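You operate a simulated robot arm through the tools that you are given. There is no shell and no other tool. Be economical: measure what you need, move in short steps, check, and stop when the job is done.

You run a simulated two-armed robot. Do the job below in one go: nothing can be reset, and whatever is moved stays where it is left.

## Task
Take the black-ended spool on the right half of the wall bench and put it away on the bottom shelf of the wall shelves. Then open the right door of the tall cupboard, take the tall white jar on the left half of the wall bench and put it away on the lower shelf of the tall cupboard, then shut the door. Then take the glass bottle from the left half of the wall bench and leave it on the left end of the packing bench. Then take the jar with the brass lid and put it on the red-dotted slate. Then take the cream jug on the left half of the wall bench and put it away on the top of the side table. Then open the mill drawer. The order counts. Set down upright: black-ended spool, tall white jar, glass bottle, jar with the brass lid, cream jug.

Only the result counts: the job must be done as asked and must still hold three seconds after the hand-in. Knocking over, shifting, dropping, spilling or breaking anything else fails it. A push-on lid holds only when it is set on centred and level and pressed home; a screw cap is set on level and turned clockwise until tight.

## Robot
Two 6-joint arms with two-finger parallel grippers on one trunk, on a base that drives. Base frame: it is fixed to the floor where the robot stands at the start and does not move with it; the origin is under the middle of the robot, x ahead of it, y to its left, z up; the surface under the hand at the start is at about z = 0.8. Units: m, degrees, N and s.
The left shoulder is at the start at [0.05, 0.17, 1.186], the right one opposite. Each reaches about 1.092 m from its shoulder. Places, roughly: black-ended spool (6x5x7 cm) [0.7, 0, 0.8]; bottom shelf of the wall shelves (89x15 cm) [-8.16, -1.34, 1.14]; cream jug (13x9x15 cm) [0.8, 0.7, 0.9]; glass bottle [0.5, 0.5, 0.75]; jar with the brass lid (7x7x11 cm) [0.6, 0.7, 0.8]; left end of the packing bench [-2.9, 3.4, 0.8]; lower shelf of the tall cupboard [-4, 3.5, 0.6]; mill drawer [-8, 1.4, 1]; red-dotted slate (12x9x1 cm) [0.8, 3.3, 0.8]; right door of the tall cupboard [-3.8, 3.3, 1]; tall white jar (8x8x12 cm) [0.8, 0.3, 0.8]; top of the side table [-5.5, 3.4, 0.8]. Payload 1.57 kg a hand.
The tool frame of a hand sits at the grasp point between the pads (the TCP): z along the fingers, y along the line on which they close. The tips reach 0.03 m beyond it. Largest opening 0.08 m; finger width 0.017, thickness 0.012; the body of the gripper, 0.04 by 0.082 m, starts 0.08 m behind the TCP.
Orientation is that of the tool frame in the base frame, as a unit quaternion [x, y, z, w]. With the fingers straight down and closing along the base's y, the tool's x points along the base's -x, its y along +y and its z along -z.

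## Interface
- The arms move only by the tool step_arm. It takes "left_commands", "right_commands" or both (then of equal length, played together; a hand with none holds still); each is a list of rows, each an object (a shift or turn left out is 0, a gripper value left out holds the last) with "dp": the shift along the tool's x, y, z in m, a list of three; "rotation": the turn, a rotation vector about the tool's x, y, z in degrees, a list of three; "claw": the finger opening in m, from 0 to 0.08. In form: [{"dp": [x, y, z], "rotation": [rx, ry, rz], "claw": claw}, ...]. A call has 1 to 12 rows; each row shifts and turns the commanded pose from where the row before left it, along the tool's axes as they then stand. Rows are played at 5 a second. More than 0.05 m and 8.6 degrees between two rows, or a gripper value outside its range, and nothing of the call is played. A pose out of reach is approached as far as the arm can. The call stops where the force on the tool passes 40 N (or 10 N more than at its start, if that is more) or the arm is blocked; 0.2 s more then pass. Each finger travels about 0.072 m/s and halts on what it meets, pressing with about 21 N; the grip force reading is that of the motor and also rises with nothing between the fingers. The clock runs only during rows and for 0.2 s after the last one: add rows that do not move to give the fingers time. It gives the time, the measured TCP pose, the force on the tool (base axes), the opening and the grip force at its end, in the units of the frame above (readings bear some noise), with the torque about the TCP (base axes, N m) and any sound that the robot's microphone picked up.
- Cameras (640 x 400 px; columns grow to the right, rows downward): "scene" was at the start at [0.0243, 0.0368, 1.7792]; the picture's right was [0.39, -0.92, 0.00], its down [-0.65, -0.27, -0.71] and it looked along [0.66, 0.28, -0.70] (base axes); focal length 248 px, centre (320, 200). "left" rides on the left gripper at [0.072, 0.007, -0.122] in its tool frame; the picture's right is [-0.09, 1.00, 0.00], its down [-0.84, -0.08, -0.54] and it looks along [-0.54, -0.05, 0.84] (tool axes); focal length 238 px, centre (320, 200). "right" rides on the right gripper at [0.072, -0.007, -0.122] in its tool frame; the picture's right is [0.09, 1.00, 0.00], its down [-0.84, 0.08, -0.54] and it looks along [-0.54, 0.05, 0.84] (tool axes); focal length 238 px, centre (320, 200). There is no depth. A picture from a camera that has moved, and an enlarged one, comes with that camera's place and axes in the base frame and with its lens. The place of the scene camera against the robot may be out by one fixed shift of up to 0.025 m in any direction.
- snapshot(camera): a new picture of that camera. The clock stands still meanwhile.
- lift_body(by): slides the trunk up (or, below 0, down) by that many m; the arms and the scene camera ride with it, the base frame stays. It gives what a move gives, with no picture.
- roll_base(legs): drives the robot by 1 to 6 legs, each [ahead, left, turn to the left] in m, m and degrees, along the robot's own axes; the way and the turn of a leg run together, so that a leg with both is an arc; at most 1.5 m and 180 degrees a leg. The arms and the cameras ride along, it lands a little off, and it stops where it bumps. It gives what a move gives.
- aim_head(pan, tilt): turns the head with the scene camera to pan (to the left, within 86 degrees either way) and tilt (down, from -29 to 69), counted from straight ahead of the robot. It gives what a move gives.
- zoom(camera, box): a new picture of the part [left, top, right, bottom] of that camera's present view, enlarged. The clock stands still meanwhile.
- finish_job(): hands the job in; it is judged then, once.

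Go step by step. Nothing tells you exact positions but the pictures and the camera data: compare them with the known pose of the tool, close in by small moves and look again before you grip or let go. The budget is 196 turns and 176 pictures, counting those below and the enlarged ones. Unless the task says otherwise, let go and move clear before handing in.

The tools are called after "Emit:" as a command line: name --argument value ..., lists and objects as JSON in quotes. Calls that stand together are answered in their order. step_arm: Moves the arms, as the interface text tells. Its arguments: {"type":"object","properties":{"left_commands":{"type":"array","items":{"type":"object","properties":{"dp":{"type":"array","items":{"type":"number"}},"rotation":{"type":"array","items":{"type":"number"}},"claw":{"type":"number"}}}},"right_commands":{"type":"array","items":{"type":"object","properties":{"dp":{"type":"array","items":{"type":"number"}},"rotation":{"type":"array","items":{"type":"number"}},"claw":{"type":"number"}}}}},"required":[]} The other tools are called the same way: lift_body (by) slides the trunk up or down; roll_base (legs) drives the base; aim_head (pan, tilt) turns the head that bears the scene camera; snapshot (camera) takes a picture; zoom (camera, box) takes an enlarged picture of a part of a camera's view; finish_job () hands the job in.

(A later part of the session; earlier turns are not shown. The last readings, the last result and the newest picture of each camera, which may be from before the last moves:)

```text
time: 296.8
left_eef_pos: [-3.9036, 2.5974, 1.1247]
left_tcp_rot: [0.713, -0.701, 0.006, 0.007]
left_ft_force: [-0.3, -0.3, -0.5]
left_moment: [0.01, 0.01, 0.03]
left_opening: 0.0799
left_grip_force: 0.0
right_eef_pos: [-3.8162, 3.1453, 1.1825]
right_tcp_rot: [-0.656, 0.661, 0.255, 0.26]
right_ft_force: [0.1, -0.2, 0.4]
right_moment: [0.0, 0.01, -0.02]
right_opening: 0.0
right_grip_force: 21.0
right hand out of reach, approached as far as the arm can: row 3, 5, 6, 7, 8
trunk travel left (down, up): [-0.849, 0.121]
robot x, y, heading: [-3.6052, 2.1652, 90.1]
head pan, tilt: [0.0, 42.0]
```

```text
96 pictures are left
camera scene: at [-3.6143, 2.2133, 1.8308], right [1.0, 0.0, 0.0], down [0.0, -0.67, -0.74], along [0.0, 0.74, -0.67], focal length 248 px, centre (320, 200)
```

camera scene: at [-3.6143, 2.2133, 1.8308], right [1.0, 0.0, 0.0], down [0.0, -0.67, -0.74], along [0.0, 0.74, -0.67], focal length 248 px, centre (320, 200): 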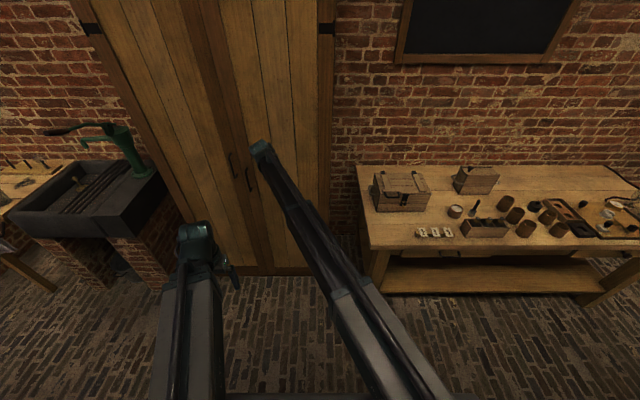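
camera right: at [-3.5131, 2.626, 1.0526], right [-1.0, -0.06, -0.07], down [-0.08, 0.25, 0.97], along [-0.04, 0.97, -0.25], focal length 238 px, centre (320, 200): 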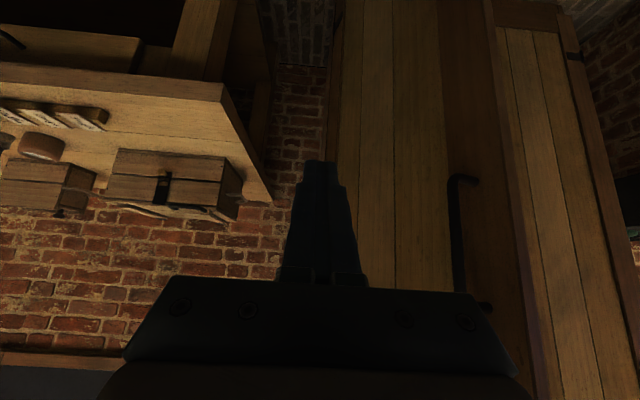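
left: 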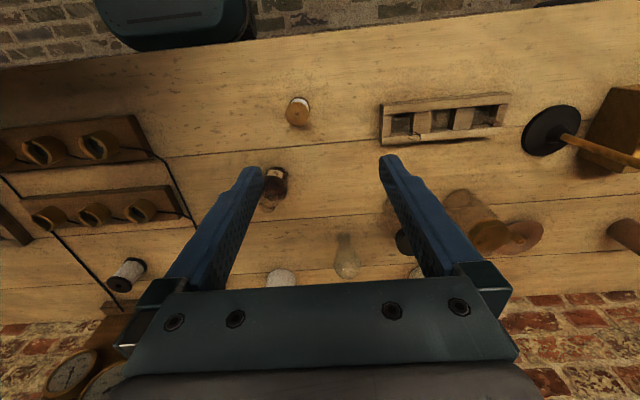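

The door looks shut. The arm is at its reach limit, so I'll drive slightly forward to press the door home.

Emit:
roll_base --legs '[[0.11, 0, 0]]'

Emit:
snapshot --camera "right"

Emit:
zoom --camera "scene" --box '[140, 0, 340, 280]'

```text
time: 298.0
left_eef_pos: [-3.9029, 2.7082, 1.1243]
left_tcp_rot: [0.713, -0.701, 0.008, 0.007]
left_ft_force: [0.0, -0.9, 0.1]
left_moment: [-0.01, 0.04, -0.03]
left_opening: 0.0796
left_grip_force: 0.1
right_eef_pos: [-3.8165, 3.2574, 1.1841]
right_tcp_rot: [-0.657, 0.66, 0.255, 0.26]
right_ft_force: [0.1, -0.8, 0.4]
right_moment: [0.04, -0.03, 0.02]
right_opening: 0.0002
right_grip_force: 21.0
trunk travel left (down, up): [-0.849, 0.121]
robot x, y, heading: [-3.6032, 2.2771, 90.1]
head pan, tilt: [0.0, 42.0]
```

```text
95 pictures are left
camera right: at [-3.8116, 3.121, 1.2225], right [-1.0, -0.06, -0.07], down [-0.08, 0.25, 0.97], along [-0.04, 0.97, -0.25], focal length 238 px, centre (320, 200)
```

right: 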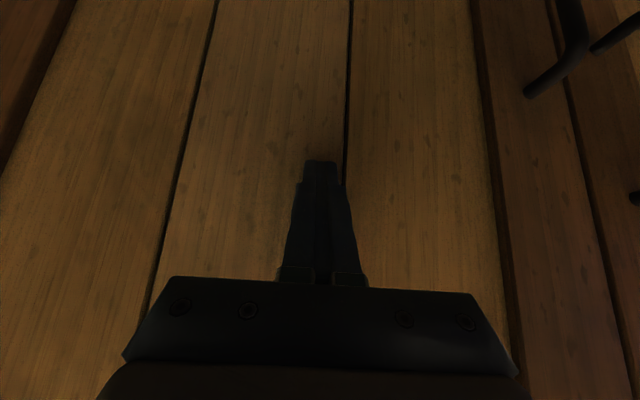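

```text
1.43 times, centred on (240, 140) of scene
camera zoom: at [-3.6138, 2.3246, 1.8309], right [1.0, 0.0, 0.0], down [0.0, -0.67, -0.74], along [0.0, 0.74, -0.67], focal length 355 px, centre (434, 286)
```

zoom: 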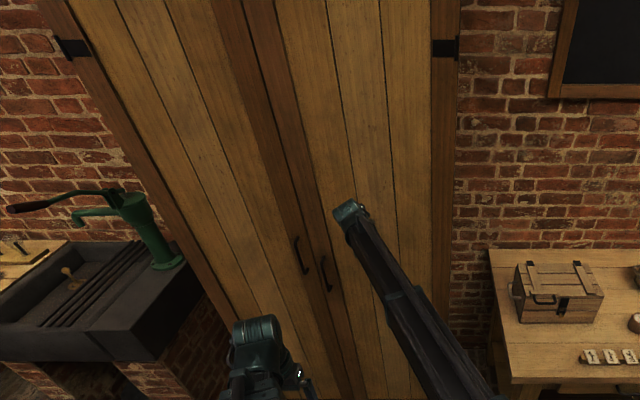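

It looks nearly flush. I'll press another 3 cm to be sure.

Emit:
roll_base --legs '[[0.03, 0, 0]]'

Emit:
roll_base --legs '[[-0.4, 0, 0]]'

Emit:
snapshot --camera "scene"

```text
time: 298.8
left_eef_pos: [-3.9025, 2.7189, 1.1235]
left_tcp_rot: [0.713, -0.701, 0.006, 0.007]
left_ft_force: [-0.6, 0.3, 1.3]
left_moment: [0.0, -0.01, 0.02]
left_opening: 0.0798
left_grip_force: 0.0
right_eef_pos: [-3.8183, 3.2567, 1.18]
right_tcp_rot: [-0.658, 0.664, 0.248, 0.254]
right_ft_force: [1.6, -7.9, 2.4]
right_moment: [-0.1, 0.09, 0.01]
right_opening: 0.0001
right_grip_force: 20.8
trunk travel left (down, up): [-0.849, 0.121]
robot x, y, heading: [-3.6, 2.289, 90.1]
head pan, tilt: [0.0, 42.0]
stopped in leg 1: the force on the tool passed its limit at 56 N (the readings are from after the stop); the commanded pose is now the measured one
```

```text
time: 300.7
left_eef_pos: [-3.9055, 2.4773, 1.1229]
left_tcp_rot: [0.715, -0.699, 0.007, 0.007]
left_ft_force: [0.3, 0.2, -0.5]
left_moment: [-0.04, 0.0, -0.03]
left_opening: 0.0802
left_grip_force: 0.0
right_eef_pos: [-3.8257, 3.0171, 1.1776]
right_tcp_rot: [-0.661, 0.661, 0.248, 0.254]
right_ft_force: [0.3, 0.7, 0.1]
right_moment: [-0.05, -0.02, -0.04]
right_opening: 0.0
right_grip_force: 21.0
trunk travel left (down, up): [-0.849, 0.121]
robot x, y, heading: [-3.6039, 2.0493, 90.6]
head pan, tilt: [0.0, 42.0]
stopped in leg 1: the robot was blocked; the commanded pose is now the measured one
```

```text
93 pictures are left
camera scene: at [-3.6151, 2.0991, 1.8306], right [1.0, 0.01, 0.0], down [0.01, -0.67, -0.74], along [-0.01, 0.74, -0.67], focal length 248 px, centre (320, 200)
```

scene: 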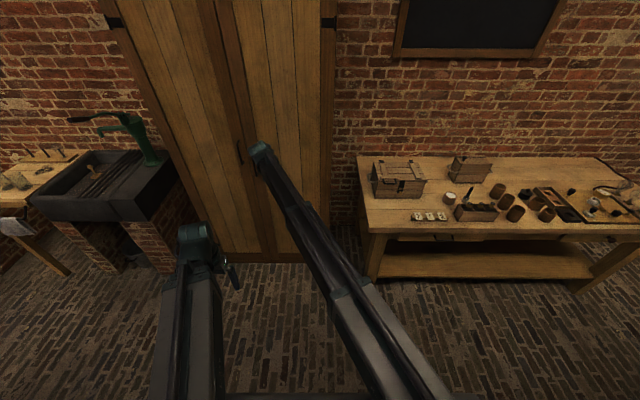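

The door is shut. The base just touched the island behind it, so I'll move off, retract the arm and head back to the wall bench for the glass bottle.

Emit:
roll_base --legs '[[0.1, 0, 0]]'

Emit:
step_arm --right_commands '[{"dp": [0.0326, 0.01, -0.0302], "rotation": [0, -1, 0], "claw": 0.08}, {"dp": [0.0326, 0.01, -0.0302], "rotation": [0, -1, 0]}, {"dp": [0.0326, 0.01, -0.0302], "rotation": [0, -1, 0]}, {"dp": [0.0326, 0.01, -0.0302], "rotation": [0, -1, 0]}, {"dp": [0.0326, 0.01, -0.0302]}, {"dp": [0.0326, 0.01, -0.0302]}, {"dp": [0.0326, 0.01, -0.0302]}, {"dp": [0.0326, 0.01, -0.0302]}, {}]'

Emit:
aim_head --pan -35 --tilt 35

Emit:
snapshot --camera "scene"

```text
time: 301.8
left_eef_pos: [-3.9072, 2.5765, 1.1239]
left_tcp_rot: [0.716, -0.698, 0.007, 0.006]
left_ft_force: [-0.4, 0.8, -0.3]
left_moment: [-0.05, -0.04, -0.02]
left_opening: 0.0799
left_grip_force: 0.0
right_eef_pos: [-3.8265, 3.1151, 1.1794]
right_tcp_rot: [-0.66, 0.662, 0.248, 0.254]
right_ft_force: [-0.3, 0.1, -0.5]
right_moment: [0.04, 0.02, -0.02]
right_opening: 0.0
right_grip_force: 20.8
trunk travel left (down, up): [-0.849, 0.121]
robot x, y, heading: [-3.5991, 2.1469, 90.4]
head pan, tilt: [0.0, 42.0]
```

```text
time: 304.0
left_eef_pos: [-3.9098, 2.5673, 1.124]
left_tcp_rot: [0.72, -0.694, 0.005, 0.006]
left_ft_force: [0.2, 1.1, 1.0]
left_moment: [0.01, 0.02, -0.02]
left_opening: 0.0799
left_grip_force: 0.0
right_eef_pos: [-3.8659, 2.7883, 1.1902]
right_tcp_rot: [-0.629, 0.674, 0.262, 0.286]
right_ft_force: [-0.4, -0.4, 0.0]
right_moment: [0.02, 0.0, 0.03]
right_opening: 0.0801
right_grip_force: 0.1
right hand out of reach, approached as far as the arm can: row 2, 4, 6, 7
trunk travel left (down, up): [-0.849, 0.121]
robot x, y, heading: [-3.602, 2.1489, 90.3]
head pan, tilt: [0.0, 42.0]
stopped in row 9 (right hand): the arm was blocked; the commanded pose is now the measured one
```

```text
time: 305.1
left_eef_pos: [-3.9103, 2.5662, 1.1244]
left_tcp_rot: [0.72, -0.693, 0.006, 0.007]
left_ft_force: [-0.7, 1.0, 0.0]
left_moment: [-0.01, 0.02, 0.01]
left_opening: 0.0801
left_grip_force: 0.1
right_eef_pos: [-3.8668, 2.7878, 1.19]
right_tcp_rot: [-0.63, 0.673, 0.261, 0.286]
right_ft_force: [0.0, -0.8, 0.0]
right_moment: [-0.02, 0.0, -0.05]
right_opening: 0.0798
right_grip_force: 0.2
trunk travel left (down, up): [-0.849, 0.121]
robot x, y, heading: [-3.6044, 2.1477, 90.3]
head pan, tilt: [-35.0, 35.0]
```

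```text
92 pictures are left
camera scene: at [-3.5647, 2.1833, 1.8413], right [0.82, -0.57, 0.0], down [-0.32, -0.47, -0.82], along [0.46, 0.68, -0.57], focal length 248 px, centre (320, 200)
```

scene: 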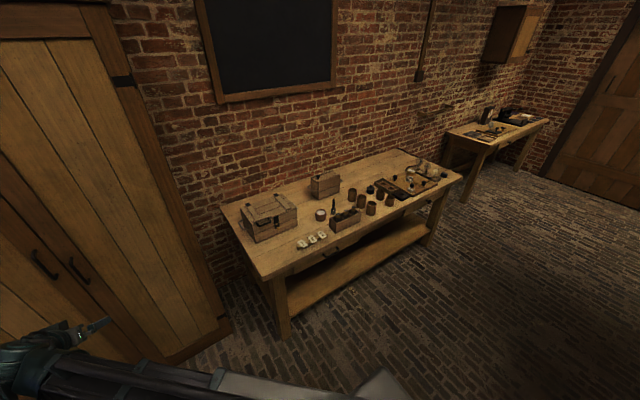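

The right hand ran up against the left one, so I'll move it back right. I'll also zoom in on the packing bench's left end.

Emit:
step_arm --right_commands '[{"dp": [0, -0.045, 0]}, {"dp": [0, -0.045, 0]}, {"dp": [0, -0.045, 0]}, {"dp": [0, -0.045, 0]}, {"dp": [0, -0.045, 0]}, {"dp": [0, -0.045, 0]}, {"dp": [0, -0.03, 0]}, {}]'

Emit:
zoom --camera "scene" --box '[210, 140, 390, 290]'

```text
time: 306.9
left_eef_pos: [-3.9114, 2.5673, 1.1254]
left_tcp_rot: [0.72, -0.694, 0.005, 0.007]
left_ft_force: [-0.6, -0.3, 0.0]
left_moment: [0.01, 0.02, 0.02]
left_opening: 0.0797
left_grip_force: 0.0
right_eef_pos: [-3.5681, 2.7681, 1.1903]
right_tcp_rot: [-0.63, 0.673, 0.262, 0.285]
right_ft_force: [-0.4, 0.0, -0.2]
right_moment: [0.02, 0.01, -0.01]
right_opening: 0.0798
right_grip_force: 0.0
right hand out of reach, approached as far as the arm can: row 4
trunk travel left (down, up): [-0.849, 0.121]
robot x, y, heading: [-3.6014, 2.1458, 90.3]
head pan, tilt: [-35.0, 35.0]
```

```text
2.67 times, centred on (300, 215) of scene
camera zoom: at [-3.5648, 2.1834, 1.8413], right [0.82, -0.57, 0.0], down [-0.33, -0.47, -0.82], along [0.46, 0.67, -0.57], focal length 662 px, centre (373, 160)
```

zoom: 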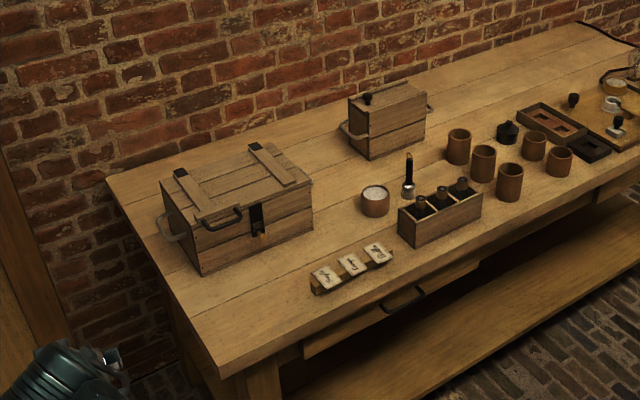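

There's clear space at the front-left of the packing bench, around (-3.2, 3.09). Now I'll drive to the wall bench for the glass bottle.

Emit:
step_arm --right_commands '[{"rotation": [2.4, 0, 2.4]}, {}]'

Emit:
roll_base --legs '[[0.1, 0, 0], [0, 0, -90.3], [1.4, 0, 0], [0.7, 0, 0], [0.54, -0.91, 0], [0.54, -0.92, 0]]'

Emit:
snapshot --camera "right"

```text
time: 307.4
left_eef_pos: [-3.9085, 2.5685, 1.1234]
left_tcp_rot: [0.721, -0.693, 0.006, 0.007]
left_ft_force: [0.6, 0.7, -0.1]
left_moment: [0.03, -0.02, 0.0]
left_opening: 0.08
left_grip_force: 0.0
right_eef_pos: [-3.568, 2.7675, 1.1906]
right_tcp_rot: [-0.609, 0.691, 0.254, 0.294]
right_ft_force: [-0.1, -0.2, 1.1]
right_moment: [-0.02, 0.0, 0.01]
right_opening: 0.0799
right_grip_force: 0.0
trunk travel left (down, up): [-0.849, 0.121]
robot x, y, heading: [-3.6052, 2.1415, 90.3]
head pan, tilt: [-35.0, 35.0]
```

```text
time: 332.9
left_eef_pos: [-0.0125, 0.6299, 1.1241]
left_tcp_rot: [0.0, 1.0, 0.0, -0.008]
left_ft_force: [-0.5, -0.6, 0.9]
left_moment: [0.01, 0.01, -0.02]
left_opening: 0.0798
left_grip_force: 0.1
right_eef_pos: [0.1756, 0.28, 1.1909]
right_tcp_rot: [0.076, 0.918, -0.036, 0.387]
right_ft_force: [0.3, 0.4, -0.4]
right_moment: [-0.02, 0.01, 0.03]
right_opening: 0.0801
right_grip_force: 0.0
trunk travel left (down, up): [-0.849, 0.121]
robot x, y, heading: [-0.4466, 0.3403, -1.9]
head pan, tilt: [-35.0, 35.0]
```

```text
90 pictures are left
camera right: at [0.0386, 0.2966, 1.2235], right [0.1, 0.99, -0.07], down [0.21, 0.05, 0.98], along [0.97, -0.12, -0.2], focal length 238 px, centre (320, 200)
```

right: 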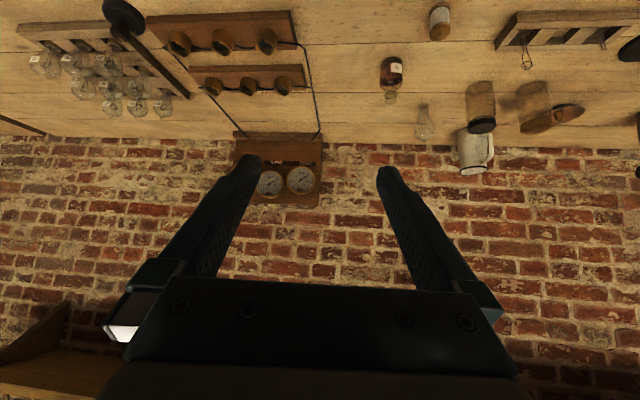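

The hand is yawed about 9° to the right, so I'll correct that and the heading. The bottle is at about (0.52, 0.38) and is about 9 cm tall.

Emit:
roll_base --legs '[[0.1, 0.08, 1.9]]'

Emit:
step_arm --right_commands '[{"rotation": [-2.66, 0, -2.7]}, {"rotation": [-2.66, 0, -2.7]}, {"claw": 0.074}, {}]'

Emit:
snapshot --camera "right"

```text
time: 334.1
left_eef_pos: [0.082, 0.7227, 1.1237]
left_tcp_rot: [-0.016, 1.0, -0.001, -0.01]
left_ft_force: [0.6, -0.5, -1.0]
left_moment: [-0.02, 0.02, -0.02]
left_opening: 0.08
left_grip_force: 0.0
right_eef_pos: [0.2803, 0.3793, 1.1892]
right_tcp_rot: [0.06, 0.92, -0.03, 0.386]
right_ft_force: [0.5, 0.0, 0.5]
right_moment: [0.0, 0.0, -0.03]
right_opening: 0.0799
right_grip_force: 0.0
trunk travel left (down, up): [-0.849, 0.121]
robot x, y, heading: [-0.3426, 0.4182, 0.2]
head pan, tilt: [-35.0, 35.0]
```

```text
time: 335.1
left_eef_pos: [0.0799, 0.7205, 1.1244]
left_tcp_rot: [-0.016, 1.0, 0.0, -0.009]
left_ft_force: [-0.1, -0.5, 0.8]
left_moment: [-0.01, -0.01, 0.0]
left_opening: 0.0801
left_grip_force: 0.0
right_eef_pos: [0.2789, 0.379, 1.1908]
right_tcp_rot: [-0.001, 0.922, -0.005, 0.388]
right_ft_force: [1.0, 0.3, 0.3]
right_moment: [0.04, -0.02, 0.03]
right_opening: 0.0738
right_grip_force: 0.0
trunk travel left (down, up): [-0.849, 0.121]
robot x, y, heading: [-0.3428, 0.4174, -0.1]
head pan, tilt: [-35.0, 35.0]
```

```text
89 pictures are left
camera right: at [0.141, 0.3718, 1.2236], right [-0.06, 1.0, -0.08], down [0.2, 0.09, 0.98], along [0.98, 0.05, -0.2], focal length 238 px, centre (320, 200)
```

right: 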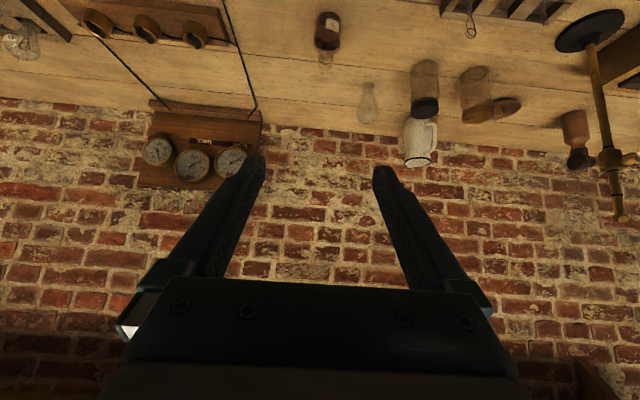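

The bottle is at (0.523, 0.384). I'll advance over it and lower partway.

Emit:
step_arm --right_commands '[{"dp": [-0.034, 0.001, 0.0349]}, {"dp": [-0.034, 0.001, 0.0349]}, {"dp": [-0.034, 0.001, 0.0349]}, {"dp": [-0.034, 0.001, 0.0349]}, {"dp": [-0.034, 0.001, 0.0349]}, {}]'

Emit:
lift_body --by -0.23

Emit:
snapshot --camera "right"

```text
time: 336.6
left_eef_pos: [0.0797, 0.7204, 1.1242]
left_tcp_rot: [-0.016, 1.0, 0.0, -0.008]
left_ft_force: [0.0, -0.1, 0.9]
left_moment: [0.0, -0.03, 0.0]
left_opening: 0.0799
left_grip_force: 0.1
right_eef_pos: [0.5204, 0.3829, 1.1908]
right_tcp_rot: [0.0, 0.922, -0.005, 0.387]
right_ft_force: [-0.7, -0.4, -0.2]
right_moment: [-0.02, 0.01, 0.0]
right_opening: 0.0739
right_grip_force: 0.0
trunk travel left (down, up): [-0.849, 0.121]
robot x, y, heading: [-0.3446, 0.4181, 0.2]
head pan, tilt: [-35.0, 35.0]
```

```text
time: 339.0
left_eef_pos: [0.0789, 0.7226, 0.894]
left_tcp_rot: [-0.016, 1.0, 0.0, -0.009]
left_ft_force: [-0.2, 0.3, 0.1]
left_moment: [-0.01, -0.02, 0.03]
left_opening: 0.08
left_grip_force: 0.0
right_eef_pos: [0.521, 0.3835, 0.9604]
right_tcp_rot: [-0.001, 0.922, -0.004, 0.387]
right_ft_force: [0.3, -0.5, 1.1]
right_moment: [0.03, -0.02, 0.02]
right_opening: 0.074
right_grip_force: 0.0
trunk travel left (down, up): [-0.619, 0.351]
robot x, y, heading: [-0.3437, 0.4208, 0.1]
head pan, tilt: [-35.0, 35.0]
```

```text
88 pictures are left
camera right: at [0.3836, 0.377, 0.9936], right [-0.06, 1.0, -0.08], down [0.2, 0.09, 0.98], along [0.98, 0.05, -0.2], focal length 238 px, centre (320, 200)
```

right: 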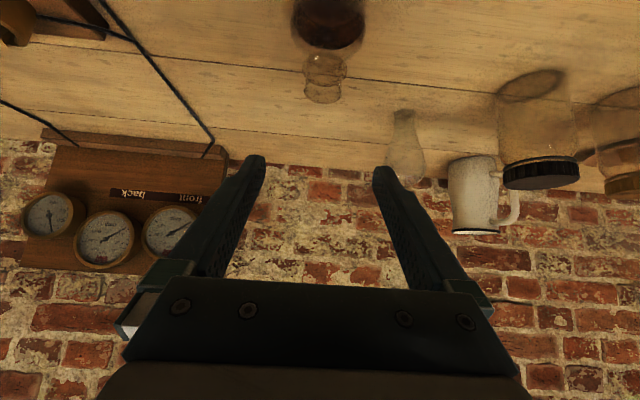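

The bottle is about 4 mm to the right of the hand centre. I'll nudge over and lower.

Emit:
step_arm --right_commands '[{"dp": [0, -0.004, 0]}, {}]'

Emit:
lift_body --by -0.08

Emit:
snapshot --camera "right"

```text
time: 339.6
left_eef_pos: [0.08, 0.7217, 0.8942]
left_tcp_rot: [-0.016, 1.0, 0.0, -0.009]
left_ft_force: [-0.6, -0.6, -0.1]
left_moment: [0.05, 0.01, 0.01]
left_opening: 0.08
left_grip_force: 0.1
right_eef_pos: [0.5221, 0.3791, 0.9608]
right_tcp_rot: [-0.001, 0.922, -0.005, 0.387]
right_ft_force: [0.4, 0.1, -0.6]
right_moment: [0.02, -0.02, 0.04]
right_opening: 0.0741
right_grip_force: 0.1
trunk travel left (down, up): [-0.619, 0.351]
robot x, y, heading: [-0.345, 0.4162, 0.1]
head pan, tilt: [-35.0, 35.0]
```

```text
time: 340.7
left_eef_pos: [0.0796, 0.7215, 0.8145]
left_tcp_rot: [-0.016, 1.0, 0.0, -0.009]
left_ft_force: [-0.7, 1.0, 0.2]
left_moment: [0.03, 0.0, 0.01]
left_opening: 0.0799
left_grip_force: 0.1
right_eef_pos: [0.5206, 0.3784, 0.8803]
right_tcp_rot: [0.0, 0.922, -0.006, 0.388]
right_ft_force: [0.7, -0.1, -0.1]
right_moment: [0.04, -0.02, 0.01]
right_opening: 0.0742
right_grip_force: 0.1
trunk travel left (down, up): [-0.539, 0.431]
robot x, y, heading: [-0.3438, 0.4163, -0.1]
head pan, tilt: [-35.0, 35.0]
```

```text
87 pictures are left
camera right: at [0.3837, 0.3733, 0.9136], right [-0.06, 1.0, -0.08], down [0.2, 0.09, 0.98], along [0.98, 0.05, -0.2], focal length 238 px, centre (320, 200)
```

right: 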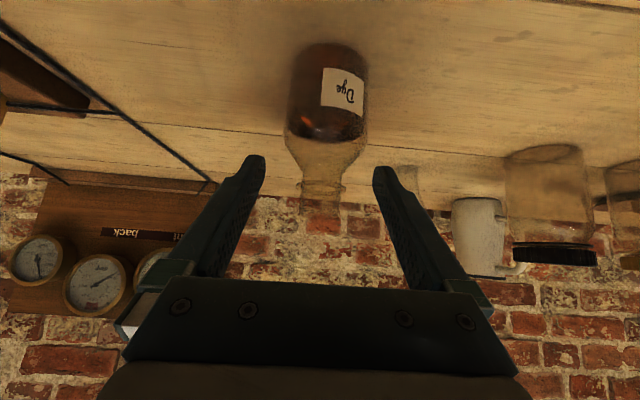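

The "Dye" bottle is centred, with liquid inside, so I'll keep it upright. I'll lower the last 4 cm.

Emit:
lift_body --by -0.042

Emit:
snapshot --camera "right"

```text
time: 341.6
left_eef_pos: [0.0784, 0.722, 0.7729]
left_tcp_rot: [-0.016, 1.0, 0.0, -0.01]
left_ft_force: [-0.2, -0.1, 0.4]
left_moment: [0.0, -0.01, -0.01]
left_opening: 0.0801
left_grip_force: 0.1
right_eef_pos: [0.5211, 0.3792, 0.838]
right_tcp_rot: [-0.001, 0.922, -0.005, 0.388]
right_ft_force: [0.6, -0.4, 0.1]
right_moment: [0.02, 0.01, -0.01]
right_opening: 0.0741
right_grip_force: 0.0
trunk travel left (down, up): [-0.497, 0.473]
robot x, y, heading: [-0.3415, 0.4197, 0.2]
head pan, tilt: [-35.0, 35.0]
```

```text
86 pictures are left
camera right: at [0.3837, 0.3733, 0.8716], right [-0.06, 1.0, -0.08], down [0.2, 0.09, 0.98], along [0.98, 0.05, -0.2], focal length 238 px, centre (320, 200)
```

right: 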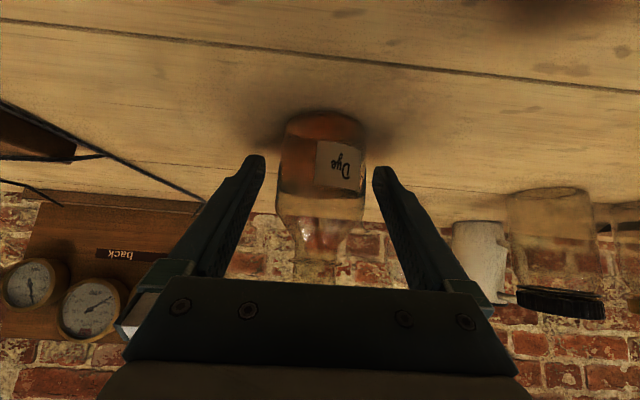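

Emit:
step_arm --right_commands '[{"claw": 0.06}, {"claw": 0.04}, {}, {}, {}]'

Emit:
lift_body --by 0.05

Emit:
snapshot --camera "right"

```text
time: 342.8
left_eef_pos: [0.081, 0.7222, 0.7724]
left_tcp_rot: [-0.016, 1.0, 0.0, -0.008]
left_ft_force: [-1.2, 0.0, 0.4]
left_moment: [0.01, 0.0, 0.01]
left_opening: 0.08
left_grip_force: 0.1
right_eef_pos: [0.521, 0.3801, 0.8389]
right_tcp_rot: [-0.001, 0.922, -0.006, 0.388]
right_ft_force: [1.5, 0.7, 1.3]
right_moment: [0.08, -0.02, 0.03]
right_opening: 0.0516
right_grip_force: 20.9
trunk travel left (down, up): [-0.497, 0.473]
robot x, y, heading: [-0.3408, 0.4148, -0.0]
head pan, tilt: [-35.0, 35.0]
```

```text
time: 343.7
left_eef_pos: [0.0809, 0.7213, 0.8215]
left_tcp_rot: [-0.016, 1.0, 0.0, -0.008]
left_ft_force: [0.6, -0.2, -0.5]
left_moment: [0.05, -0.01, 0.01]
left_opening: 0.08
left_grip_force: 0.0
right_eef_pos: [0.5223, 0.3784, 0.8884]
right_tcp_rot: [-0.001, 0.922, -0.005, 0.386]
right_ft_force: [0.0, -0.7, -1.4]
right_moment: [0.0, -0.01, 0.03]
right_opening: 0.0513
right_grip_force: 21.4
trunk travel left (down, up): [-0.547, 0.423]
robot x, y, heading: [-0.3404, 0.4189, 0.2]
head pan, tilt: [-35.0, 35.0]
```

```text
85 pictures are left
camera right: at [0.3839, 0.3733, 0.9213], right [-0.06, 1.0, -0.08], down [0.2, 0.09, 0.98], along [0.98, 0.05, -0.2], focal length 238 px, centre (320, 200)
```

right: 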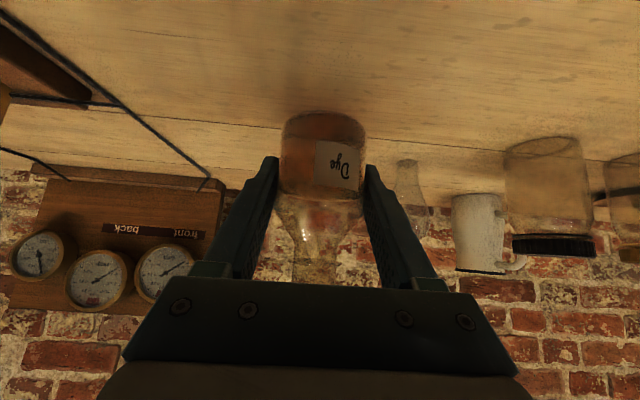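

The bottle is held upright. I'll lift it, retract and drive to the packing bench.

Emit:
lift_body --by 0.3

Emit:
step_arm --right_commands '[{"dp": [0.034, 0, -0.0349]}, {"dp": [0.034, 0, -0.0349]}, {"dp": [0.034, 0, -0.0349]}, {"dp": [0.034, 0, -0.0349]}, {"dp": [0.03, 0, -0.031]}, {}]'

Emit:
roll_base --legs '[[-0.54, 0.9, 0], [-0.54, 0.9, 0], [-1.4, 0, 0], [-0.4, 0, 0], [0, 0, 90]]'

Emit:
aim_head --pan 0 --tilt 42

Emit:
snapshot --camera "scene"

Emit:
snapshot --camera "right"

```text
time: 346.7
left_eef_pos: [0.0808, 0.7214, 1.1228]
left_tcp_rot: [-0.016, 1.0, 0.0, -0.009]
left_ft_force: [0.5, 0.9, 1.0]
left_moment: [-0.06, -0.03, -0.01]
left_opening: 0.0798
left_grip_force: 0.0
right_eef_pos: [0.5216, 0.3804, 1.1879]
right_tcp_rot: [-0.001, 0.922, -0.004, 0.388]
right_ft_force: [-0.2, -0.4, -1.2]
right_moment: [0.0, 0.0, 0.0]
right_opening: 0.0514
right_grip_force: 21.1
trunk travel left (down, up): [-0.847, 0.123]
robot x, y, heading: [-0.3444, 0.422, 0.2]
head pan, tilt: [-35.0, 35.0]
```

```text
time: 348.1
left_eef_pos: [0.0811, 0.7209, 1.1205]
left_tcp_rot: [-0.016, 1.0, -0.001, -0.008]
left_ft_force: [0.1, 0.3, -0.4]
left_moment: [-0.02, 0.01, 0.0]
left_opening: 0.0803
left_grip_force: 0.1
right_eef_pos: [0.283, 0.3813, 1.1883]
right_tcp_rot: [-0.001, 0.922, -0.005, 0.388]
right_ft_force: [-0.2, -0.2, -1.6]
right_moment: [0.02, 0.01, 0.0]
right_opening: 0.0513
right_grip_force: 20.9
right hand out of reach, approached as far as the arm can: row 3
trunk travel left (down, up): [-0.847, 0.123]
robot x, y, heading: [-0.3403, 0.4145, -0.0]
head pan, tilt: [-35.0, 35.0]
```

```text
time: 370.9
left_eef_pos: [-3.4981, 2.622, 1.1218]
left_tcp_rot: [0.728, -0.685, 0.007, 0.005]
left_ft_force: [-0.2, 0.2, -0.3]
left_moment: [-0.02, -0.02, 0.04]
left_opening: 0.0799
left_grip_force: 0.0
right_eef_pos: [-3.1624, 2.8333, 1.1873]
right_tcp_rot: [0.661, -0.642, -0.274, -0.274]
right_ft_force: [-0.6, 0.0, -0.5]
right_moment: [-0.02, -0.01, -0.01]
right_opening: 0.0514
right_grip_force: 21.2
trunk travel left (down, up): [-0.847, 0.123]
robot x, y, heading: [-3.1805, 2.2078, 92.0]
head pan, tilt: [-35.0, 35.0]
```

```text
time: 371.9
left_eef_pos: [-3.4968, 2.621, 1.1221]
left_tcp_rot: [0.728, -0.685, 0.006, 0.005]
left_ft_force: [-0.1, -0.5, 0.3]
left_moment: [0.0, 0.01, 0.0]
left_opening: 0.0801
left_grip_force: 0.0
right_eef_pos: [-3.1625, 2.8344, 1.1892]
right_tcp_rot: [0.661, -0.642, -0.274, -0.274]
right_ft_force: [0.0, 0.3, -0.9]
right_moment: [0.0, 0.02, 0.03]
right_opening: 0.0511
right_grip_force: 20.5
trunk travel left (down, up): [-0.847, 0.123]
robot x, y, heading: [-3.1829, 2.2059, 91.9]
head pan, tilt: [0.0, 42.0]
```

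```text
84 pictures are left
camera scene: at [-3.1943, 2.2562, 1.8288], right [1.0, 0.03, 0.0], down [0.02, -0.67, -0.74], along [-0.02, 0.74, -0.67], focal length 248 px, centre (320, 200)
```

scene: 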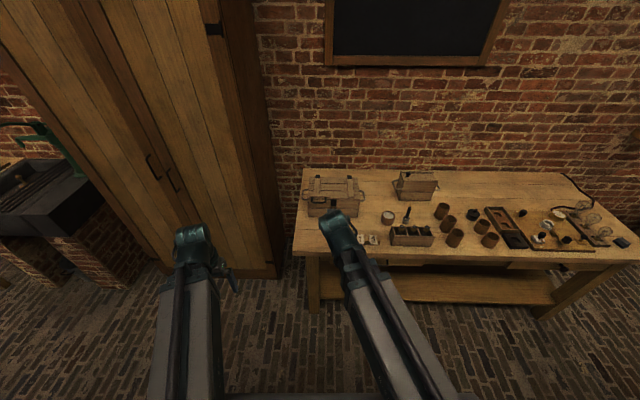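

```text
83 pictures are left
camera right: at [-3.1527, 2.697, 1.2215], right [-0.99, -0.09, -0.08], down [-0.09, 0.2, 0.98], along [-0.07, 0.98, -0.2], focal length 238 px, centre (320, 200)
```

right: 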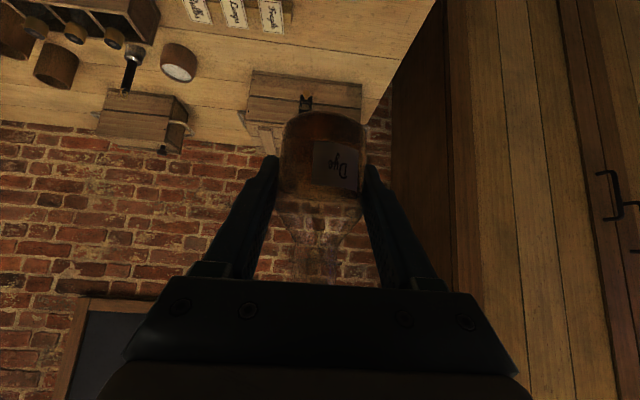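

The placing spot at (-3.2, 3.09) is free: crate front at y 3.22, cards from x -3.09, bench edge at x -3.35. I'll align and reach out.

Emit:
roll_base --legs '[[0, 0.06, -1.9]]'

Emit:
step_arm --right_commands '[{"dp": [-0.034, 0, 0.0349]}, {"dp": [-0.034, 0, 0.0349]}, {"dp": [-0.034, 0, 0.0349]}, {"dp": [-0.034, 0, 0.0349]}, {"dp": [-0.034, 0, 0.0349]}, {}]'

Emit:
lift_body --by -0.27

Emit:
snapshot --camera "right"

Emit:
snapshot --camera "scene"

```text
time: 372.9
left_eef_pos: [-3.545, 2.6307, 1.1213]
left_tcp_rot: [0.717, -0.697, 0.007, 0.006]
left_ft_force: [0.4, 0.1, 0.0]
left_moment: [0.01, 0.0, 0.04]
left_opening: 0.0801
left_grip_force: 0.1
right_eef_pos: [-3.2028, 2.8318, 1.1876]
right_tcp_rot: [-0.651, 0.653, 0.269, 0.279]
right_ft_force: [-0.6, 1.2, -0.8]
right_moment: [-0.01, -0.02, -0.01]
right_opening: 0.0512
right_grip_force: 20.7
trunk travel left (down, up): [-0.847, 0.123]
robot x, y, heading: [-3.2421, 2.2055, 89.7]
head pan, tilt: [0.0, 42.0]
```

```text
time: 374.3
left_eef_pos: [-3.5424, 2.6303, 1.121]
left_tcp_rot: [0.717, -0.697, 0.006, 0.006]
left_ft_force: [-1.1, -0.5, 0.5]
left_moment: [0.02, 0.01, 0.01]
left_opening: 0.0797
left_grip_force: 0.1
right_eef_pos: [-3.2008, 3.077, 1.1893]
right_tcp_rot: [-0.651, 0.653, 0.27, 0.277]
right_ft_force: [0.3, 0.2, -0.1]
right_moment: [0.02, 0.0, -0.01]
right_opening: 0.0512
right_grip_force: 20.6
trunk travel left (down, up): [-0.847, 0.123]
robot x, y, heading: [-3.2425, 2.2059, 89.7]
head pan, tilt: [0.0, 42.0]
```

```text
time: 377.0
left_eef_pos: [-3.5432, 2.6308, 0.8518]
left_tcp_rot: [0.717, -0.697, 0.007, 0.006]
left_ft_force: [-0.2, 0.8, -0.4]
left_moment: [-0.01, 0.01, -0.02]
left_opening: 0.0802
left_grip_force: 0.1
right_eef_pos: [-3.2004, 3.0767, 0.9184]
right_tcp_rot: [-0.652, 0.653, 0.269, 0.277]
right_ft_force: [-0.4, 0.1, -1.8]
right_moment: [0.04, -0.03, -0.04]
right_opening: 0.0512
right_grip_force: 21.1
trunk travel left (down, up): [-0.577, 0.393]
robot x, y, heading: [-3.2403, 2.2072, 89.8]
head pan, tilt: [0.0, 42.0]
```

```text
82 pictures are left
camera right: at [-3.1954, 2.939, 0.9515], right [-1.0, -0.06, -0.08], down [-0.09, 0.2, 0.98], along [-0.04, 0.98, -0.21], focal length 238 px, centre (320, 200)
```

right: 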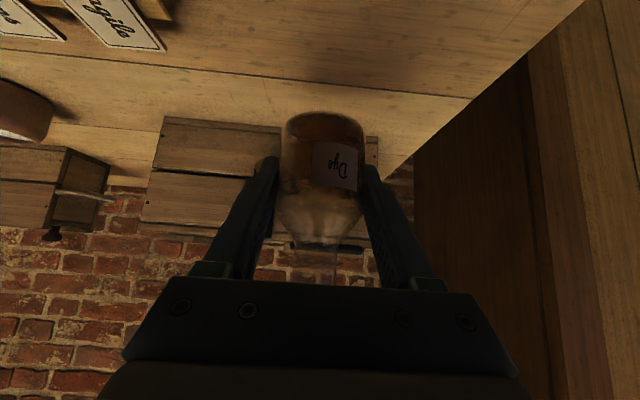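

```text
81 pictures are left
camera scene: at [-3.2521, 2.2554, 1.5589], right [1.0, 0.0, 0.0], down [0.0, -0.67, -0.74], along [0.0, 0.74, -0.67], focal length 248 px, centre (320, 200)
```

scene: 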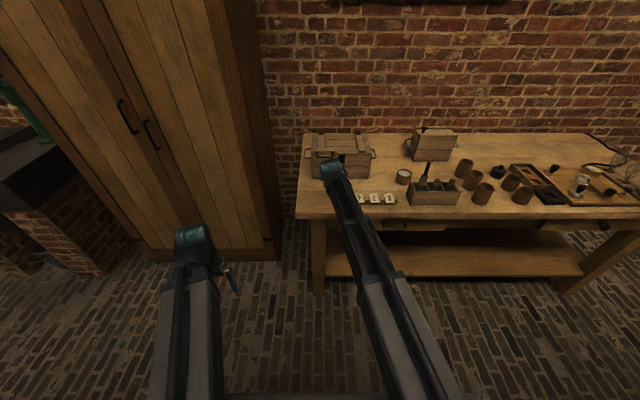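

The spot below the bottle is clear. I'll lower to just above the surface, then down to contact.

Emit:
lift_body --by -0.07

Emit:
lift_body --by -0.006

Emit:
lift_body --by -0.004

```text
time: 378.1
left_eef_pos: [-3.5424, 2.6313, 0.7834]
left_tcp_rot: [0.717, -0.697, 0.006, 0.006]
left_ft_force: [-1.1, 0.0, -0.1]
left_moment: [-0.01, 0.02, 0.03]
left_opening: 0.08
left_grip_force: 0.1
right_eef_pos: [-3.201, 3.0763, 0.8476]
right_tcp_rot: [-0.651, 0.653, 0.269, 0.278]
right_ft_force: [0.2, 1.1, -1.6]
right_moment: [0.02, 0.03, -0.02]
right_opening: 0.0513
right_grip_force: 20.7
trunk travel left (down, up): [-0.507, 0.463]
robot x, y, heading: [-3.2381, 2.2065, 90.0]
head pan, tilt: [0.0, 42.0]
```

```text
time: 378.7
left_eef_pos: [-3.5434, 2.6316, 0.7753]
left_tcp_rot: [0.717, -0.697, 0.006, 0.005]
left_ft_force: [-0.7, 0.6, 0.5]
left_moment: [0.01, 0.01, -0.02]
left_opening: 0.0801
left_grip_force: 0.0
right_eef_pos: [-3.2019, 3.0762, 0.842]
right_tcp_rot: [-0.652, 0.653, 0.269, 0.276]
right_ft_force: [0.4, 0.0, -0.5]
right_moment: [0.0, 0.02, 0.04]
right_opening: 0.0513
right_grip_force: 21.9
trunk travel left (down, up): [-0.501, 0.469]
robot x, y, heading: [-3.2401, 2.205, 89.9]
head pan, tilt: [0.0, 42.0]
```

```text
time: 379.2
left_eef_pos: [-3.5439, 2.631, 0.7728]
left_tcp_rot: [0.717, -0.697, 0.006, 0.006]
left_ft_force: [-0.7, -0.1, -0.2]
left_moment: [0.0, -0.01, 0.03]
left_opening: 0.0801
left_grip_force: 0.1
right_eef_pos: [-3.1998, 3.0774, 0.8394]
right_tcp_rot: [-0.651, 0.653, 0.27, 0.278]
right_ft_force: [1.3, 1.6, 7.3]
right_moment: [0.1, 0.18, -0.02]
right_opening: 0.0509
right_grip_force: 20.8
trunk travel left (down, up): [-0.497, 0.473]
robot x, y, heading: [-3.2437, 2.2056, 89.8]
head pan, tilt: [0.0, 42.0]
```

It's touched down. I'll release and withdraw along the finger direction.

Emit:
step_arm --right_commands '[{"claw": 0.06}, {"claw": 0.078}, {}, {}]'

Emit:
snapshot --camera "right"

```text
time: 380.2
left_eef_pos: [-3.5428, 2.6312, 0.7721]
left_tcp_rot: [0.717, -0.697, 0.006, 0.006]
left_ft_force: [0.1, -0.4, 0.5]
left_moment: [0.01, -0.01, 0.02]
left_opening: 0.0802
left_grip_force: 0.1
right_eef_pos: [-3.2011, 3.077, 0.8369]
right_tcp_rot: [-0.651, 0.653, 0.269, 0.278]
right_ft_force: [0.4, 0.1, -1.2]
right_moment: [-0.01, 0.05, 0.04]
right_opening: 0.0779
right_grip_force: 0.1
trunk travel left (down, up): [-0.497, 0.473]
robot x, y, heading: [-3.2426, 2.2081, 90.0]
head pan, tilt: [0.0, 42.0]
```

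```text
80 pictures are left
camera right: at [-3.1955, 2.939, 0.8715], right [-1.0, -0.06, -0.08], down [-0.09, 0.2, 0.98], along [-0.04, 0.98, -0.21], focal length 238 px, centre (320, 200)
```

right: 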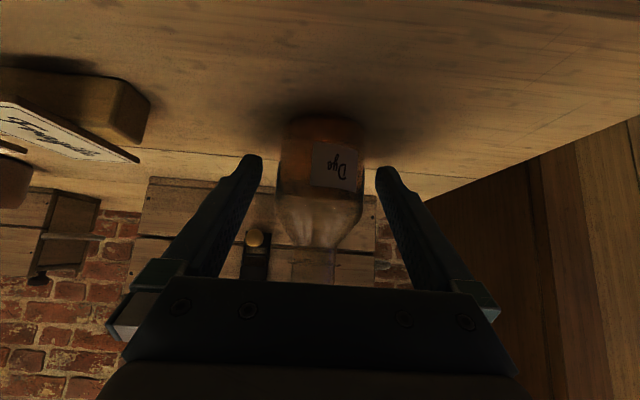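

Emit:
step_arm --right_commands '[{"dp": [0.034, 0, -0.0349]}, {"dp": [0.034, 0, -0.0349]}, {"dp": [0.034, 0, -0.0349]}, {"dp": [0.034, 0, -0.0349]}, {"dp": [0.03, 0, -0.031]}, {}]'

Emit:
lift_body --by 0.35

Emit:
zoom --camera "scene" --box '[240, 100, 480, 300]'

```text
time: 381.6
left_eef_pos: [-3.5428, 2.631, 0.7722]
left_tcp_rot: [0.717, -0.697, 0.006, 0.006]
left_ft_force: [-0.3, 0.3, 0.4]
left_moment: [0.01, 0.0, 0.01]
left_opening: 0.08
left_grip_force: 0.0
right_eef_pos: [-3.2025, 2.8363, 0.8382]
right_tcp_rot: [-0.651, 0.653, 0.268, 0.277]
right_ft_force: [-0.2, -0.1, -0.5]
right_moment: [-0.01, -0.02, 0.02]
right_opening: 0.078
right_grip_force: 0.0
trunk travel left (down, up): [-0.497, 0.473]
robot x, y, heading: [-3.2398, 2.2065, 90.0]
head pan, tilt: [0.0, 42.0]
```

```text
time: 385.0
left_eef_pos: [-3.5433, 2.6301, 1.1218]
left_tcp_rot: [0.717, -0.697, 0.007, 0.006]
left_ft_force: [0.3, -0.4, -0.3]
left_moment: [-0.05, 0.01, -0.01]
left_opening: 0.08
left_grip_force: 0.0
right_eef_pos: [-3.2024, 2.8383, 1.188]
right_tcp_rot: [-0.651, 0.653, 0.269, 0.278]
right_ft_force: [0.2, -0.3, -0.9]
right_moment: [0.0, 0.01, -0.01]
right_opening: 0.0779
right_grip_force: 0.1
trunk travel left (down, up): [-0.847, 0.123]
robot x, y, heading: [-3.2389, 2.2028, 89.9]
head pan, tilt: [0.0, 42.0]
```

```text
2.00 times, centred on (360, 200) of scene
camera zoom: at [-3.2521, 2.2553, 1.8288], right [1.0, 0.0, 0.0], down [0.0, -0.67, -0.74], along [0.0, 0.74, -0.67], focal length 497 px, centre (240, 200)
```

zoom: 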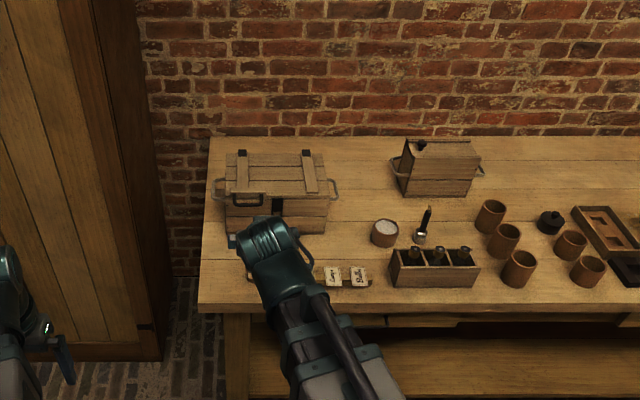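

The bottle is placed. Next is the brass-lid jar at about (0.60, 0.73). I'll approach with a 15° left heading so the hand stays clear of the lens stand.

Emit:
roll_base --legs '[[0, 0, -90], [1.4, 0, 0], [0.4, 0, 0], [0.5, -0.86, 0], [0.5, -0.86, 0], [0, 0, 15]]'

Emit:
aim_head --pan 0 --tilt 42

Emit:
snapshot --camera "scene"

Emit:
snapshot --camera "right"

```text
time: 408.3
left_eef_pos: [-0.1568, 0.8249, 1.1207]
left_tcp_rot: [-0.133, 0.991, -0.001, -0.009]
left_ft_force: [0.1, -0.7, 1.0]
left_moment: [-0.01, -0.05, -0.02]
left_opening: 0.0801
left_grip_force: 0.2
right_eef_pos: [0.1252, 0.545, 1.1873]
right_tcp_rot: [-0.11, 0.915, 0.041, 0.385]
right_ft_force: [0.6, 0.2, 0.0]
right_moment: [0.01, -0.02, 0.02]
right_opening: 0.078
right_grip_force: 0.0
trunk travel left (down, up): [-0.847, 0.123]
robot x, y, heading: [-0.4953, 0.4371, 13.6]
head pan, tilt: [0.0, 42.0]
```

```text
time: 408.9
left_eef_pos: [-0.1571, 0.8256, 1.122]
left_tcp_rot: [-0.133, 0.991, -0.001, -0.009]
left_ft_force: [0.0, 0.5, -0.7]
left_moment: [-0.02, -0.01, 0.02]
left_opening: 0.08
left_grip_force: 0.1
right_eef_pos: [0.1251, 0.5437, 1.1873]
right_tcp_rot: [-0.109, 0.916, 0.04, 0.385]
right_ft_force: [-0.9, 0.2, -0.1]
right_moment: [-0.01, 0.02, 0.0]
right_opening: 0.078
right_grip_force: 0.1
trunk travel left (down, up): [-0.847, 0.123]
robot x, y, heading: [-0.4979, 0.4309, 13.4]
head pan, tilt: [0.0, 42.0]
```

```text
78 pictures are left
camera scene: at [-0.466, 0.4463, 1.8288], right [0.24, -0.97, 0.0], down [-0.65, -0.16, -0.74], along [0.72, 0.17, -0.67], focal length 248 px, centre (320, 200)
```

scene: 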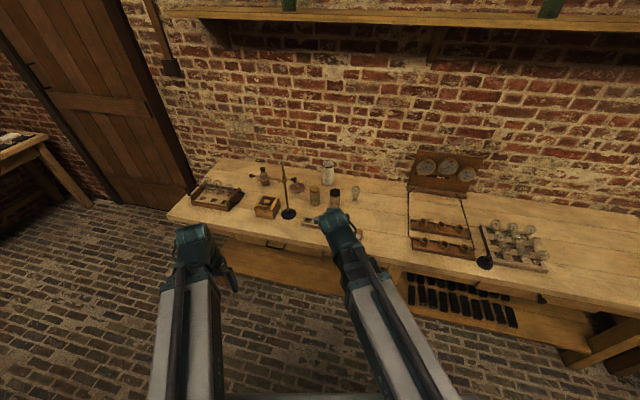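

```text
77 pictures are left
camera right: at [-0.0066, 0.5055, 1.2215], right [-0.29, 0.95, -0.08], down [0.17, 0.13, 0.98], along [0.94, 0.27, -0.2], focal length 238 px, centre (320, 200)
```

right: 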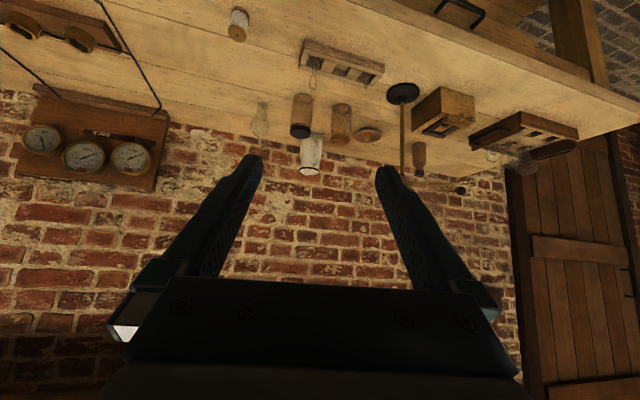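

The brass-lid jar is at about (0.60, 0.726). I'll drive in and align, then reach over it.

Emit:
roll_base --legs '[[0.25, 0.066, 0]]'

Emit:
step_arm --right_commands '[{"dp": [-0.034, 0, 0.0349], "claw": 0.08}, {"dp": [-0.034, 0, 0.0349]}, {"dp": [-0.034, 0, 0.0349]}, {"dp": [-0.034, 0, 0.0349]}, {}]'

Emit:
snapshot --camera "right"

Emit:
zoom --camera "scene" --box '[180, 130, 420, 290]'

```text
time: 410.8
left_eef_pos: [0.0741, 0.9505, 1.1213]
left_tcp_rot: [-0.133, 0.991, -0.001, -0.009]
left_ft_force: [0.6, 0.6, 0.0]
left_moment: [0.02, 0.0, -0.01]
left_opening: 0.0799
left_grip_force: 0.1
right_eef_pos: [0.3553, 0.6675, 1.1884]
right_tcp_rot: [-0.11, 0.916, 0.041, 0.385]
right_ft_force: [0.2, 0.1, -0.7]
right_moment: [-0.03, 0.01, -0.03]
right_opening: 0.0781
right_grip_force: 0.2
trunk travel left (down, up): [-0.847, 0.123]
robot x, y, heading: [-0.2683, 0.5555, 13.6]
head pan, tilt: [0.0, 42.0]
```

```text
time: 412.0
left_eef_pos: [0.071, 0.9489, 1.1223]
left_tcp_rot: [-0.134, 0.991, -0.001, -0.008]
left_ft_force: [0.4, 0.7, 0.0]
left_moment: [0.01, -0.04, 0.04]
left_opening: 0.0801
left_grip_force: 0.0
right_eef_pos: [0.5446, 0.7127, 1.1887]
right_tcp_rot: [-0.11, 0.916, 0.041, 0.384]
right_ft_force: [0.2, 0.1, -0.5]
right_moment: [0.0, -0.03, 0.01]
right_opening: 0.08
right_grip_force: 0.1
trunk travel left (down, up): [-0.847, 0.123]
robot x, y, heading: [-0.2653, 0.5554, 13.7]
head pan, tilt: [0.0, 42.0]
```

```text
76 pictures are left
camera right: at [0.4115, 0.6743, 1.2217], right [-0.29, 0.95, -0.08], down [0.17, 0.13, 0.98], along [0.94, 0.27, -0.2], focal length 238 px, centre (320, 200)
```

right: 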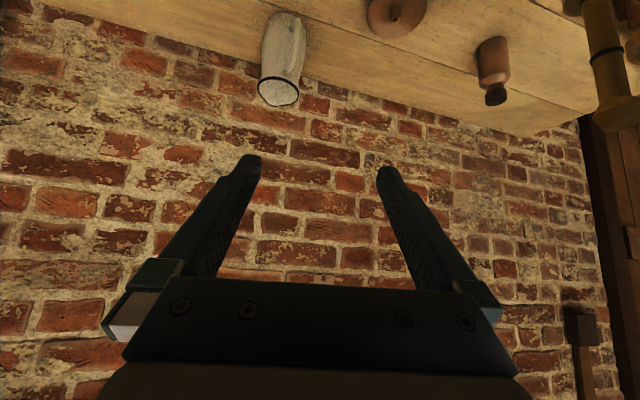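

```text
2.50 times, centred on (300, 210) of scene
camera zoom: at [-0.2376, 0.5702, 1.8288], right [0.24, -0.97, 0.0], down [-0.65, -0.16, -0.74], along [0.72, 0.17, -0.67], focal length 621 px, centre (370, 175)
```

zoom: 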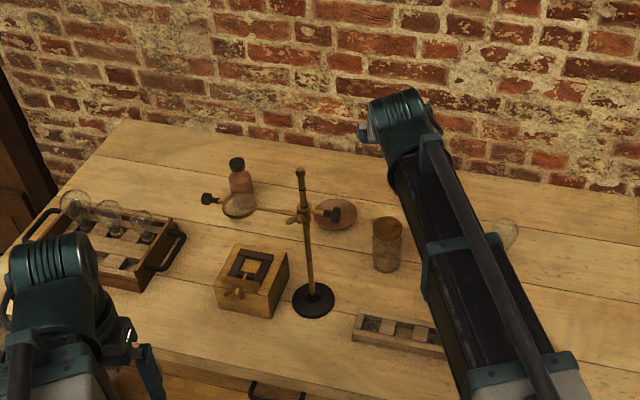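

The jar is at about (0.598, 0.733) and the stand's knob is at y of about 0.80, so the hand clears it. I'll move over the jar and lower.

Emit:
step_arm --right_commands '[{"dp": [-0.0195, 0.003, 0.02]}, {"dp": [-0.0195, 0.003, 0.02]}, {}]'

Emit:
lift_body --by -0.22

Emit:
snapshot --camera "right"

```text
time: 412.8
left_eef_pos: [0.072, 0.9484, 1.1224]
left_tcp_rot: [-0.133, 0.991, -0.001, -0.009]
left_ft_force: [0.3, -1.4, 0.1]
left_moment: [0.02, -0.01, 0.0]
left_opening: 0.08
left_grip_force: 0.0
right_eef_pos: [0.5981, 0.7315, 1.1892]
right_tcp_rot: [-0.109, 0.916, 0.041, 0.385]
right_ft_force: [-0.3, 0.9, 0.2]
right_moment: [-0.01, 0.02, -0.01]
right_opening: 0.08
right_grip_force: 0.1
trunk travel left (down, up): [-0.847, 0.123]
robot x, y, heading: [-0.2701, 0.5552, 13.9]
head pan, tilt: [0.0, 42.0]
```

```text
time: 415.1
left_eef_pos: [0.0726, 0.9482, 0.9025]
left_tcp_rot: [-0.133, 0.991, -0.001, -0.009]
left_ft_force: [0.2, -0.2, 0.0]
left_moment: [-0.02, 0.0, 0.04]
left_opening: 0.0801
left_grip_force: 0.0
right_eef_pos: [0.5964, 0.7312, 0.9683]
right_tcp_rot: [-0.11, 0.916, 0.041, 0.385]
right_ft_force: [0.4, 0.6, -1.1]
right_moment: [-0.01, 0.0, 0.01]
right_opening: 0.08
right_grip_force: 0.1
trunk travel left (down, up): [-0.627, 0.343]
robot x, y, heading: [-0.2661, 0.5528, 13.6]
head pan, tilt: [0.0, 42.0]
```

```text
74 pictures are left
camera right: at [0.4648, 0.6936, 1.0016], right [-0.29, 0.95, -0.08], down [0.17, 0.13, 0.98], along [0.94, 0.27, -0.2], focal length 238 px, centre (320, 200)
```

right: 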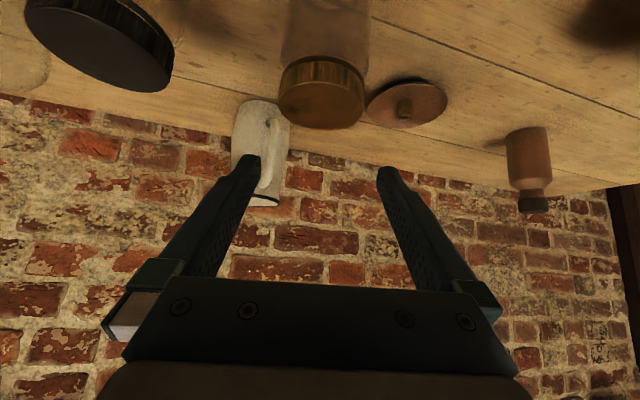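

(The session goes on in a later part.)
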